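You operate a simulated robot arm through the tools that you are given. There is no shell and no other tool. Be economical: measure what you need, move in short steps, check, and stop when the job is done.

The job below is to be done with a simulated robot arm. You get a single attempt, and the scene is never put back.

TASK
Put the lamp on the short bench top away on the long bench top.
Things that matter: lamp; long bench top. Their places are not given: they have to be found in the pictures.

Only the result counts: the job must be done as asked and must still hold three seconds after the hand-in. Knocking over, shifting, dropping, spilling or breaking anything else fails it.

THE ROBOT
A 6-joint arm with a two-finger parallel gripper, fixed in place. Base frame: the origin is at the foot of the arm, x ahead of it, y to its left, z up; the work surface is at about z = 0. Lengths are in m, angles in rad, forces in N, time in s.
With the tool pointing down near the work surface it reaches from about 0.18 to 0.46 m from the base axis. Its first joint turns from -1.222 to 1.222 rad. Payload 1.9 kg.
Tool frame: the origin (TCP) lies between the finger pads and is the grasp point; the fingertips stand 0.023 m ahead of it; z points along the fingers, y is the line along which they close. The gripper opens to 0.094 m. The fingers are 0.038 m wide and 0.01 m thick; the gripper's body (0.054 by 0.096 m) begins 0.039 m behind the TCP.
Orientation is told as [roll, pitch, yaw] about the base's x, y, z axes, in that order, counted from this pose: with the fingers straight down and closing along the base's y, the tool's x points along the base's -x, its y along +y and its z along -z.

THE INTERFACE
- The arm moves only by the tool arm_command. Its argument "rows" is a list of rows, each a list of 2 entries, a list of its own where there are three numbers: the shift along the tool's x, y, z in m, then the turn about the tool's z in rad. In form: [[[dx, dy, dz], yaw], ...]. A call has 1 to 8 rows; each row shifts and turns the commanded pose from where the row before left it, along the tool's axes as they then stand. "fingers" is the finger opening in m, from 0 to 0.094, set as the call begins (left out, the last holds). Rows are played at 5 a second. More than 0.05 m and 0.15 rad between two rows, or a gripper value outside its range, and nothing of the call is played. Where a pose cannot be reached the arm comes as near as it can. A force on the tool above 40 N (or 10 N above the force at the start of the call, whichever is more), or a blocked arm, ends the call early, and 0.2 s more pass. The fingers move at their own pace (about 0.108 m/s each) and stop on an object; they squeeze with about 40 N. The grip force told is the motor's: it shows also when the fingers shut on nothing. Time passes only in rows, and 0.2 s behind the last, so rows that do not move let the fingers close. It gives the time, the measured TCP pose, the force on the tool (base axes), the opening and the grip force at its end, in the units of the frame above (readings bear some noise).
- Cameras (640 x 400 px; columns grow to the right, rows downward): "scene" is fixed at [0.0619, 0.3148, 0.4254]; the picture's right is [-0.73, -0.69, 0.00], its down [-0.39, 0.41, -0.83] and it looks along [0.57, -0.60, -0.56] (base axes); focal length 228 px, centre (320, 200). "wrist" rides on the gripper at [-0.039, 0, -0.044] in the tool frame; the picture's right is [0.00, -1.00, 0.00], its down [0.97, 0.00, -0.24] and it looks along [0.24, 0.00, 0.97] (tool axes); focal length 218 px, centre (320, 200).
- capture(camera): a new picture of that camera. No time passes.
- probe_pixels(camera, pixels): for up to 12 pixels [column, row] of the newest picture of that camera ("zoom" is the newest enlarged one), the place [x, y, z] in the base frame of the surface seen there, good to about 0.003 m. No time passes.
- close_up(camera, box): a new picture of the part [left, top, right, bottom] of that camera's present view, enlarged. No time passes.
- sign_off(): hands the job in; it is judged then, once.

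Work in short steps. Measure before you move; look again where a grasp or a placing could have gone wrong, and mend it. You have 60 turns and 20 pictures in all, those below and enlarged ones among them. Open the gripper and draw the arm clear of the work before you hand the job in, unless the task says otherwise; then end with one line.

The tools are called after ">>>" by a JSON object that holds its "op" and its "data". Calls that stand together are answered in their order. arm_command: Moves the arm, as the interface text tells. Its arguments: {"type":"object","properties":{"rows":{"type":"array"},"fingers":{"type":"number"}},"required":["rows"]} The other tools are called the same way: capture (camera) takes a picture; probe_pixels (camera, pixels) gives the place of the surface under pixels of a picture; close_up (camera, box) takes an enlarged picture of a part of a camera's view; sign_off () hands the job in.

At the start:

```text
time_s: 0.0
tcp_pos: [0.268, 0.0181, 0.2893]
ee_rot: [0.002, 0.0, 0.002]
force: [0.3, 0.4, -0.3]
gripper_width: 0.0942
grasp_force: 0.2
```

scene: 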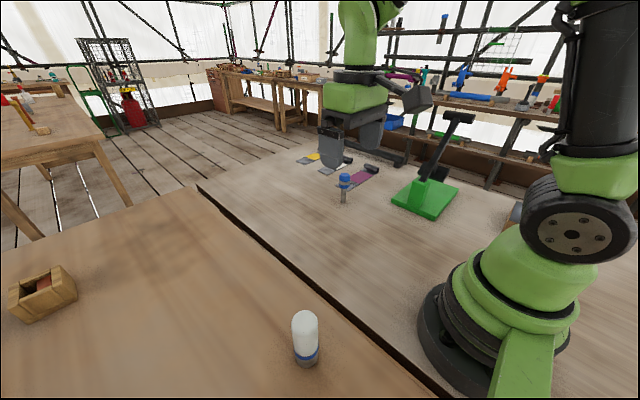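
wrist: 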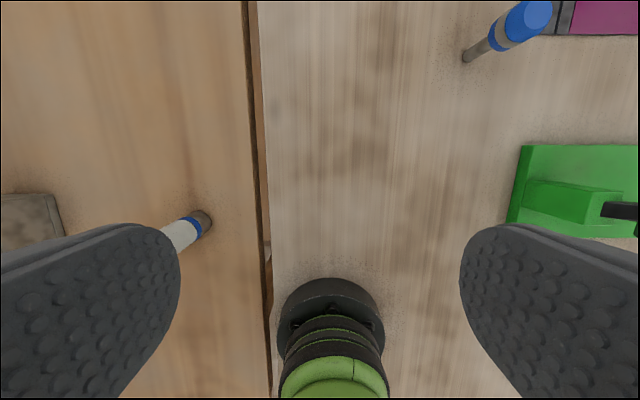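

The scene shows two bench tops split by a gap, a green stand with a black arm near (430,180), a blue-topped item near (344,185), and a white item at (305,340). I take enlargements to tell which is the lamp.

>>> {"op": "close_up", "data": {"camera": "scene", "box": [280, 90, 520, 240]}}

>>> {"op": "close_up", "data": {"camera": "scene", "box": [0, 240, 384, 400]}}

>>> {"op": "probe_pixels", "data": {"camera": "scene", "pixels": [[305, 350], [200, 183], [192, 192], [380, 325], [345, 182], [343, 203], [425, 200], [458, 117], [434, 165], [40, 290], [440, 395], [150, 300]]}}

```text
2.67 times, centred on (400, 165) of scene
```

zoom: 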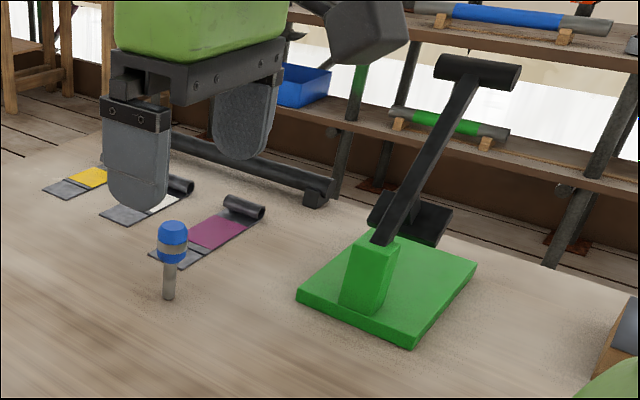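

```text
1.67 times, centred on (192, 320) of scene
```

zoom: 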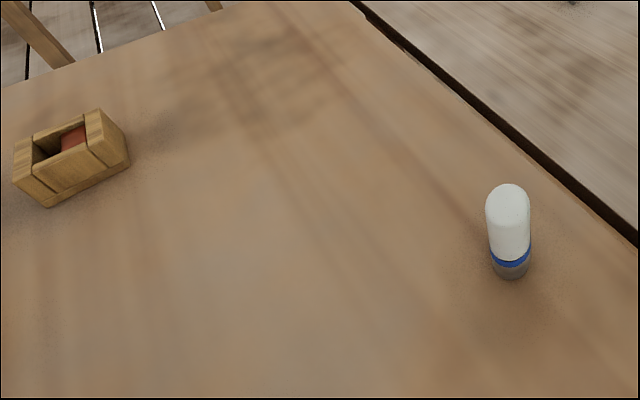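

```text
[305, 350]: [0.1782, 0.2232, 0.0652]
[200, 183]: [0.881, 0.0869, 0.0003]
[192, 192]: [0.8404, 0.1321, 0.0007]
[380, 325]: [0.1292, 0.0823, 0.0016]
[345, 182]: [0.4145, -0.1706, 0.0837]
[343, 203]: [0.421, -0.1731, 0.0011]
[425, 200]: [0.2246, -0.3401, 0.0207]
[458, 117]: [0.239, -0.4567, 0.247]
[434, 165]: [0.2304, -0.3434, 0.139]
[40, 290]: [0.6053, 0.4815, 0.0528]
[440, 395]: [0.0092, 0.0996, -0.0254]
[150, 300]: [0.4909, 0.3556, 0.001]
```

The lamp's identity isn't settled yet, so I look closer at the candidates from the start pictures and probe the bench edges to tell the long top from the short one.

>>> {"op": "close_up", "data": {"camera": "wrist", "box": [400, 0, 640, 150]}}

>>> {"op": "close_up", "data": {"camera": "scene", "box": [260, 290, 356, 380]}}

>>> {"op": "capture", "data": {"camera": "scene"}}

>>> {"op": "probe_pixels", "data": {"camera": "scene", "pixels": [[185, 194], [120, 211], [60, 227], [5, 246], [210, 180], [240, 168], [270, 158], [310, 152], [470, 180], [515, 205], [630, 300], [10, 390]]}}

```text
2.67 times, centred on (520, 75) of wrist
```

zoom: 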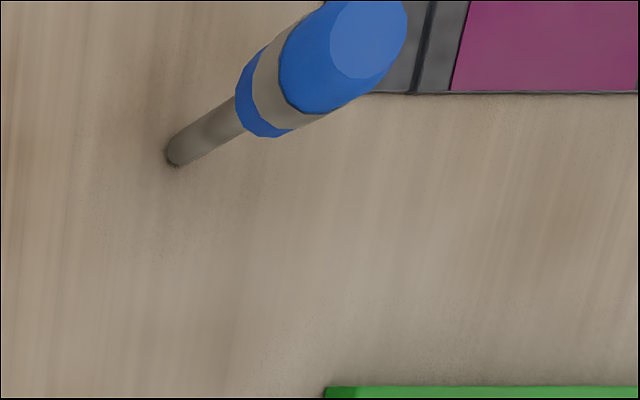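

```text
4.44 times, centred on (308, 335) of scene
```

zoom: 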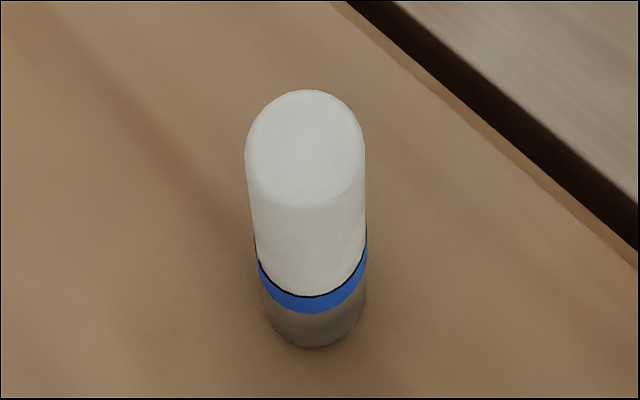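

```text
13 pictures are left
```

scene: 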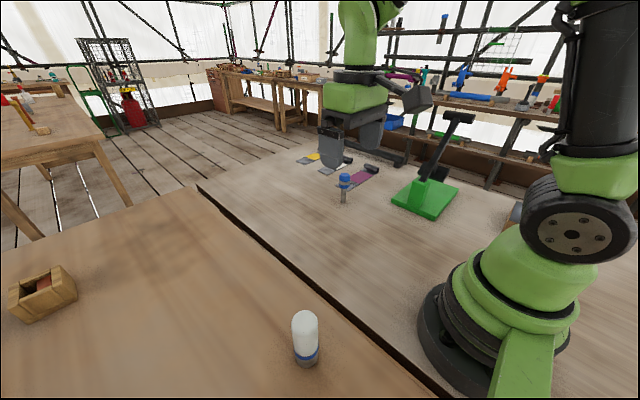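

```text
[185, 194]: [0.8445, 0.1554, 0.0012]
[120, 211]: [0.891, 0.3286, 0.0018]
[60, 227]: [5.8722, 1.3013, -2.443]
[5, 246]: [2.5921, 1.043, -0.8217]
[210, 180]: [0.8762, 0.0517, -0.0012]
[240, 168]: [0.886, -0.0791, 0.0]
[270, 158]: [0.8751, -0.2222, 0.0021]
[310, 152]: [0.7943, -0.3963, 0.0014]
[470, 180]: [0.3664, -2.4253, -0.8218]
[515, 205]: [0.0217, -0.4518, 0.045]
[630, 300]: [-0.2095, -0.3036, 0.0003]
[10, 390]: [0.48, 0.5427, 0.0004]
```

Both tops end at x≈0.88 ahead, so their lengths differ behind the arm or sideways. I rise and swing left to look back along the left bench with the wrist camera.

>>> {"op": "arm_command", "data": {"rows": [[[0, 0.03, -0.03], 0], [[0.01, 0.035, -0.02], 0], [[0.01, 0.04, -0.01], 0], [[0.01, 0.04, 0], 0], [[0.01, 0.03, 0], 0], [[0, 0, 0], 0]]}}

>>> {"op": "capture", "data": {"camera": "wrist"}}

```text
time_s: 1.4
tcp_pos: [0.2291, 0.1917, 0.3474]
ee_rot: [0.001, 0.0, 0.0]
force: [-0.4, -0.5, 0.3]
gripper_width: 0.0942
grasp_force: 0.1
```

```text
12 pictures are left
```

wrist: 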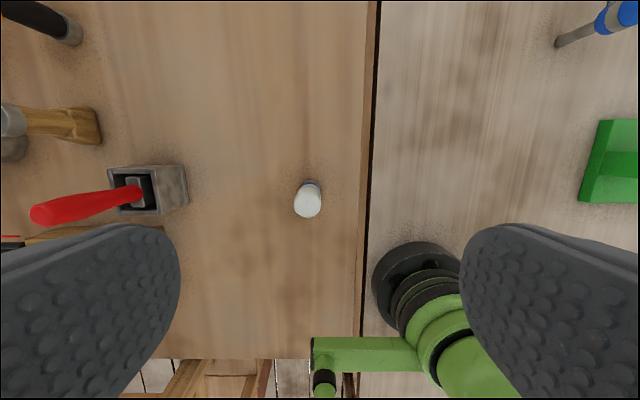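

The left top ends at row 357 (near x≈0) while the right one runs on behind the arm, so left is the short bench and the lamp is on it. More items lie at the left (hammer, red lever, black cylinder), so I probe and move left for a fuller view.

>>> {"op": "probe_pixels", "data": {"camera": "wrist", "pixels": [[250, 352], [308, 198], [312, 183], [340, 200], [366, 200], [376, 200], [70, 20], [80, 125], [150, 190], [50, 212], [608, 20], [500, 100]]}}

>>> {"op": "arm_command", "data": {"rows": [[[0.01, 0.04, 0], 0], [[0.01, 0.04, 0], 0], [[0.01, 0.04, 0], 0], [[0, 0.02, 0], 0], [[0, 0, 0], 0]]}}

>>> {"op": "capture", "data": {"camera": "wrist"}}

```text
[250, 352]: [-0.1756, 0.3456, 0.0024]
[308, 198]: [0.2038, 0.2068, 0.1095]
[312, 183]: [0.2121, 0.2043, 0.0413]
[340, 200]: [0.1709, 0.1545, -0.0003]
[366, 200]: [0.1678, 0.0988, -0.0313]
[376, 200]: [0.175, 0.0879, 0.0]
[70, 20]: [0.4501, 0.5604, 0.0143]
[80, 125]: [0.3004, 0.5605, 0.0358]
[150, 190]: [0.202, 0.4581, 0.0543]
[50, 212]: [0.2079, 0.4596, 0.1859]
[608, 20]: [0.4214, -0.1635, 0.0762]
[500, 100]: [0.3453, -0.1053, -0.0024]
```

```text
time_s: 2.3
tcp_pos: [0.203, 0.3182, 0.3483]
ee_rot: [-0.009, -0.013, 0.016]
force: [2.8, -13.2, -5.4]
gripper_width: 0.094
grasp_force: 0.1
stopped in row 4: the force on the tool passed its limit (the readings are from after the stop); the commanded pose is now the measured one
```

```text
11 pictures are left
```

wrist: 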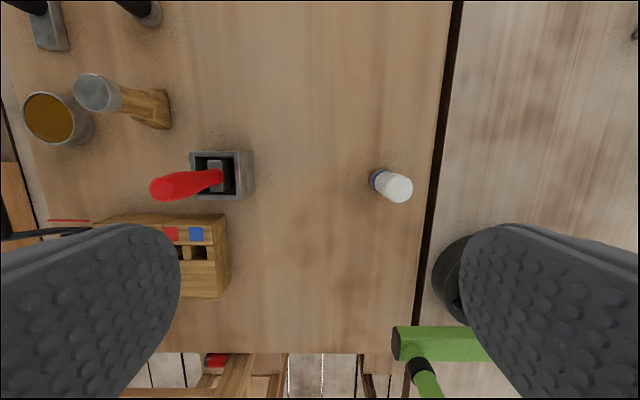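

The force stop likely came from straining near the scene camera/limit; I have the view I need. The white-domed item at (392,187) with the blue ring is the only lamp on the short bench; I probe it in detail and back away to the right.

>>> {"op": "probe_pixels", "data": {"camera": "wrist", "pixels": [[399, 188], [390, 188], [406, 188], [399, 178], [399, 197], [380, 183], [376, 180], [373, 180], [376, 187], [376, 173], [385, 174], [385, 197]]}}

>>> {"op": "probe_pixels", "data": {"camera": "scene", "pixels": [[305, 315], [305, 325], [293, 335], [305, 335], [316, 335], [305, 345], [305, 357], [297, 357], [314, 357], [305, 364]]}}

>>> {"op": "arm_command", "data": {"rows": [[[0, -0.03, 0], 0], [[0, -0.04, 0], 0], [[0, -0.04, 0], 0], [[0, 0, 0], 0]]}}

```text
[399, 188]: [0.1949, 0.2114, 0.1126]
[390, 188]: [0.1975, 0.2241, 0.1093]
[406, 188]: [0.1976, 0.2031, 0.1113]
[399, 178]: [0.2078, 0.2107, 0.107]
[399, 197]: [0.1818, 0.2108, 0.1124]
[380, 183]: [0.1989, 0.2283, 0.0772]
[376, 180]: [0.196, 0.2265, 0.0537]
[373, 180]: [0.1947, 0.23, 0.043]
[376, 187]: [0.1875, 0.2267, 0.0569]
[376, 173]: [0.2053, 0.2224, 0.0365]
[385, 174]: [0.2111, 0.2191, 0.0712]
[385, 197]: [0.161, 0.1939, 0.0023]
```

```text
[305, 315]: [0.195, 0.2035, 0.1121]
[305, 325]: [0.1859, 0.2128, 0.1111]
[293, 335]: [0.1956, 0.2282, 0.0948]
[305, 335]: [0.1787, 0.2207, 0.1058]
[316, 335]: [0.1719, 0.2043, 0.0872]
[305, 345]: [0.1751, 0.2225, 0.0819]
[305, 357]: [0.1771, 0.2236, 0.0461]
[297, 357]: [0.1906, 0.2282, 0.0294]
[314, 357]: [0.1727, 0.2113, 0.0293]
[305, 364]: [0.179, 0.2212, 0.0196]
```

```text
time_s: 3.3
tcp_pos: [0.2039, 0.2093, 0.348]
ee_rot: [-0.006, -0.011, 0.013]
force: [0.1, 0.2, 0.4]
gripper_width: 0.0938
grasp_force: 0.1
```

The lamp's axis is at about (0.192, 0.210), radius ≈0.02, height ≈0.113, so the TCP must stay above about 0.078 to keep the palm clear. I line up and descend to about 0.15 first.

>>> {"op": "arm_command", "data": {"rows": [[[0.012, 0, 0.0], 0], [[0, 0, 0.04], 0], [[0, 0, 0.04], 0], [[0, 0, 0.04], 0], [[0, 0, 0.04], 0], [[0, 0, 0.03], 0], [[0, 0, 0], 0]], "fingers": 0.094}}

>>> {"op": "capture", "data": {"camera": "wrist"}}

```text
time_s: 4.9
tcp_pos: [0.1953, 0.2072, 0.1573]
ee_rot: [-0.006, -0.013, 0.013]
force: [-0.8, -0.1, 0.6]
gripper_width: 0.094
grasp_force: 0.1
```

```text
10 pictures are left
```

wrist: 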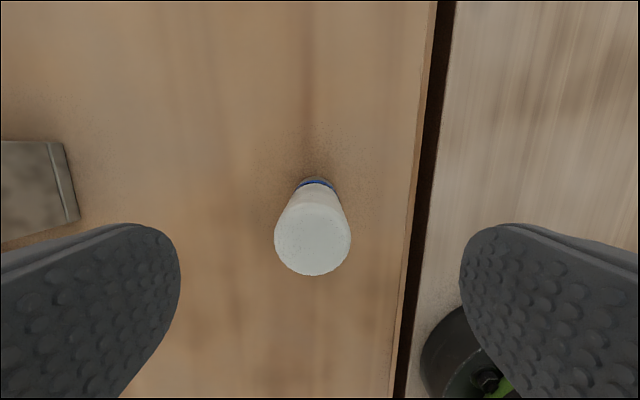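

The dome at (312,236) sits between the fingers, TCP at (0.195, 0.207). I nudge onto the axis and go down to z≈0.083.

>>> {"op": "arm_command", "data": {"rows": [[[0.003, 0.003, 0.03], 0], [[0, 0, 0.03], 0], [[0, 0, 0.014], 0], [[0, 0, 0], 0]]}}

>>> {"op": "capture", "data": {"camera": "scene"}}

```text
time_s: 5.9
tcp_pos: [0.1931, 0.21, 0.0829]
ee_rot: [-0.005, -0.013, 0.012]
force: [-0.9, 0.6, 0.5]
gripper_width: 0.094
grasp_force: 0.0
```

```text
9 pictures are left
```

scene: 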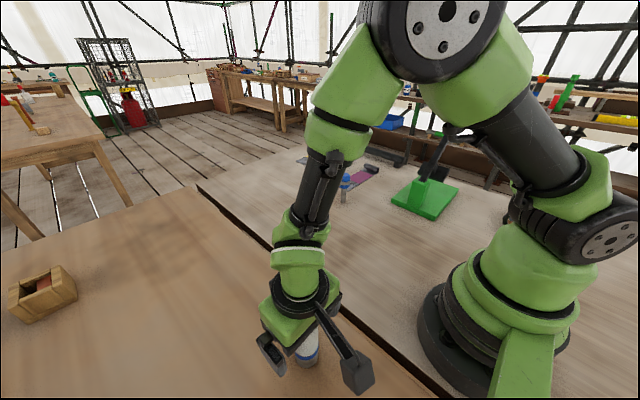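

The lamp stands between the fingers at (305,355). I close on it, waiting in place.

>>> {"op": "arm_command", "data": {"rows": [[[0, 0, 0], 0], [[0, 0, 0], 0], [[0, 0, 0], 0], [[0, 0, 0], 0], [[0, 0, 0], 0]], "fingers": 0.02}}

```text
time_s: 7.1
tcp_pos: [0.1942, 0.2089, 0.0838]
ee_rot: [-0.006, -0.013, 0.014]
force: [-0.2, -0.7, -0.1]
gripper_width: 0.0364
grasp_force: 39.7
```

Held at 0.036 m with 40 N. I lift 0.08 m and check.

>>> {"op": "arm_command", "data": {"rows": [[[0, 0, -0.01], 0], [[0, 0, -0.03], 0], [[0, 0, -0.04], 0], [[0, 0, 0], 0]]}}

>>> {"op": "capture", "data": {"camera": "scene"}}

```text
time_s: 8.1
tcp_pos: [0.1928, 0.2082, 0.1625]
ee_rot: [-0.007, -0.011, 0.014]
force: [0.1, 0.5, -0.7]
gripper_width: 0.0363
grasp_force: 40.1
```

```text
8 pictures are left
```

scene: 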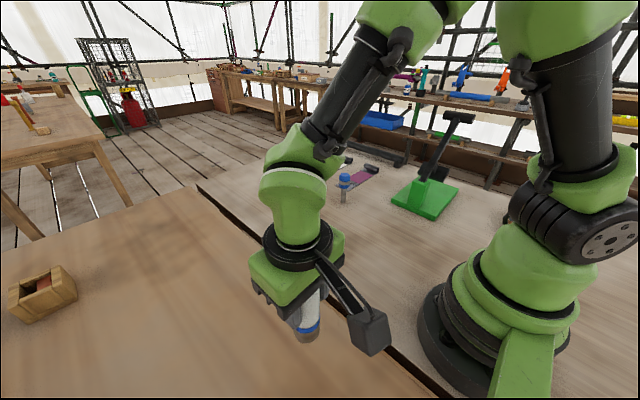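

The lamp is up and hangs straight. I carry it at this height to about (0.28, -0.03), a clear patch of the long bench.

>>> {"op": "arm_command", "data": {"rows": [[[-0.015, -0.03, 0], 0], [[-0.015, -0.035, 0], 0], [[-0.015, -0.035, 0], 0], [[-0.015, -0.035, 0], 0], [[-0.015, -0.035, 0], 0], [[-0.012, -0.035, 0], 0], [[0, -0.033, 0], 0], [[0, 0, 0], 0]]}}

>>> {"op": "capture", "data": {"camera": "scene"}}

```text
time_s: 9.9
tcp_pos: [0.2802, -0.0251, 0.1643]
ee_rot: [-0.005, -0.013, 0.014]
force: [0.3, -0.2, -1.3]
gripper_width: 0.0368
grasp_force: 40.0
```

```text
7 pictures are left
```

scene: 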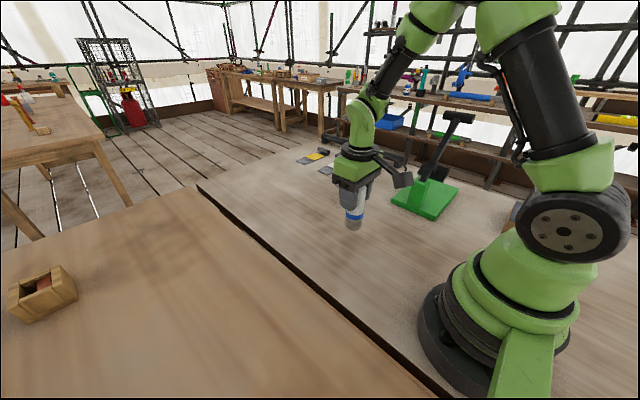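

The lamp is over the long bench, upright. I lower it to just above the surface, then gently the last millimetres to the grasp height of z≈0.083.

>>> {"op": "arm_command", "data": {"rows": [[[0, 0, 0.03], 0], [[0, 0, 0.03], 0], [[0, 0, 0.015], 0], [[0, 0, 0.003], 0], [[0, 0, 0.002], 0], [[0, 0, 0], 0]]}}

```text
time_s: 11.3
tcp_pos: [0.2818, -0.0262, 0.0876]
ee_rot: [-0.006, -0.013, 0.016]
force: [-0.4, -0.2, -1.8]
gripper_width: 0.0366
grasp_force: 40.3
```

No contact yet at z 0.0876; I go on by small steps.

>>> {"op": "arm_command", "data": {"rows": [[[0, 0, 0.002], 0], [[0, 0, 0.001], 0], [[0, 0, 0], 0]]}}

```text
time_s: 12.1
tcp_pos: [0.283, -0.0258, 0.0846]
ee_rot: [-0.006, -0.013, 0.013]
force: [-3.2, 5.8, 23.5]
gripper_width: 0.0366
grasp_force: 40.1
```

The 23 N upward force shows the lamp is on the surface. I ease off 0.0007 m and open the fingers.

>>> {"op": "arm_command", "data": {"rows": [[[0, 0, -0.0007], 0], [[0, 0, 0], 0]]}}

>>> {"op": "arm_command", "data": {"rows": [[[0, 0, 0], 0], [[0, 0, 0], 0], [[0, 0, 0], 0], [[0, 0, 0], 0]], "fingers": 0.09}}

>>> {"op": "capture", "data": {"camera": "scene"}}

```text
time_s: 12.7
tcp_pos: [0.2819, -0.0277, 0.0836]
ee_rot: [-0.004, -0.013, 0.013]
force: [-3.5, 3.9, 19.9]
gripper_width: 0.0365
grasp_force: 40.0
```

```text
time_s: 13.7
tcp_pos: [0.2817, -0.0271, 0.0826]
ee_rot: [-0.005, -0.013, 0.013]
force: [0.5, -0.2, 0.2]
gripper_width: 0.09
grasp_force: 0.0
```

```text
6 pictures are left
```

scene: 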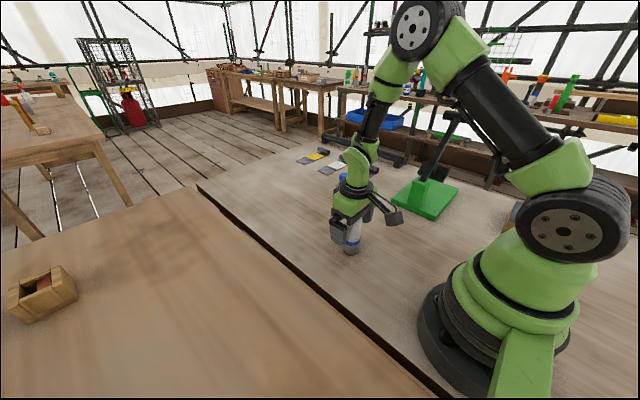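

The lamp stands free at (350,240) with no force on the tool. I rise straight up, clear of it.

>>> {"op": "arm_command", "data": {"rows": [[[0, 0, -0.02], 0], [[0, 0, -0.03], 0], [[0, 0, -0.04], 0], [[0, 0, -0.04], 0], [[0, 0, -0.04], 0], [[0, 0, -0.03], 0], [[0, 0, 0], 0]]}}

>>> {"op": "capture", "data": {"camera": "scene"}}

```text
time_s: 15.3
tcp_pos: [0.2795, -0.0209, 0.2845]
ee_rot: [-0.005, -0.013, 0.013]
force: [-0.4, 0.1, -0.4]
gripper_width: 0.09
grasp_force: 0.1
```

```text
5 pictures are left
```

scene: 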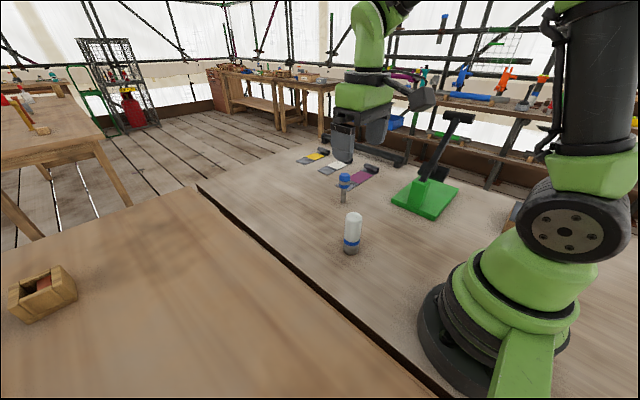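

The lamp stands upright at (352,235) on the long bench, all else is unmoved and the arm is clear, so I hand in.

>>> {"op": "sign_off", "data": {}}

```text
The job is handed in.
```

The lamp (the white-domed one with the blue ring) now stands upright on the long bench top at about (0.28, -0.03). The gripper is open and the arm is clear; nothing else looked moved in the last scene picture, though the far side of the short bench was not checked again after one brief force stop while looking round.
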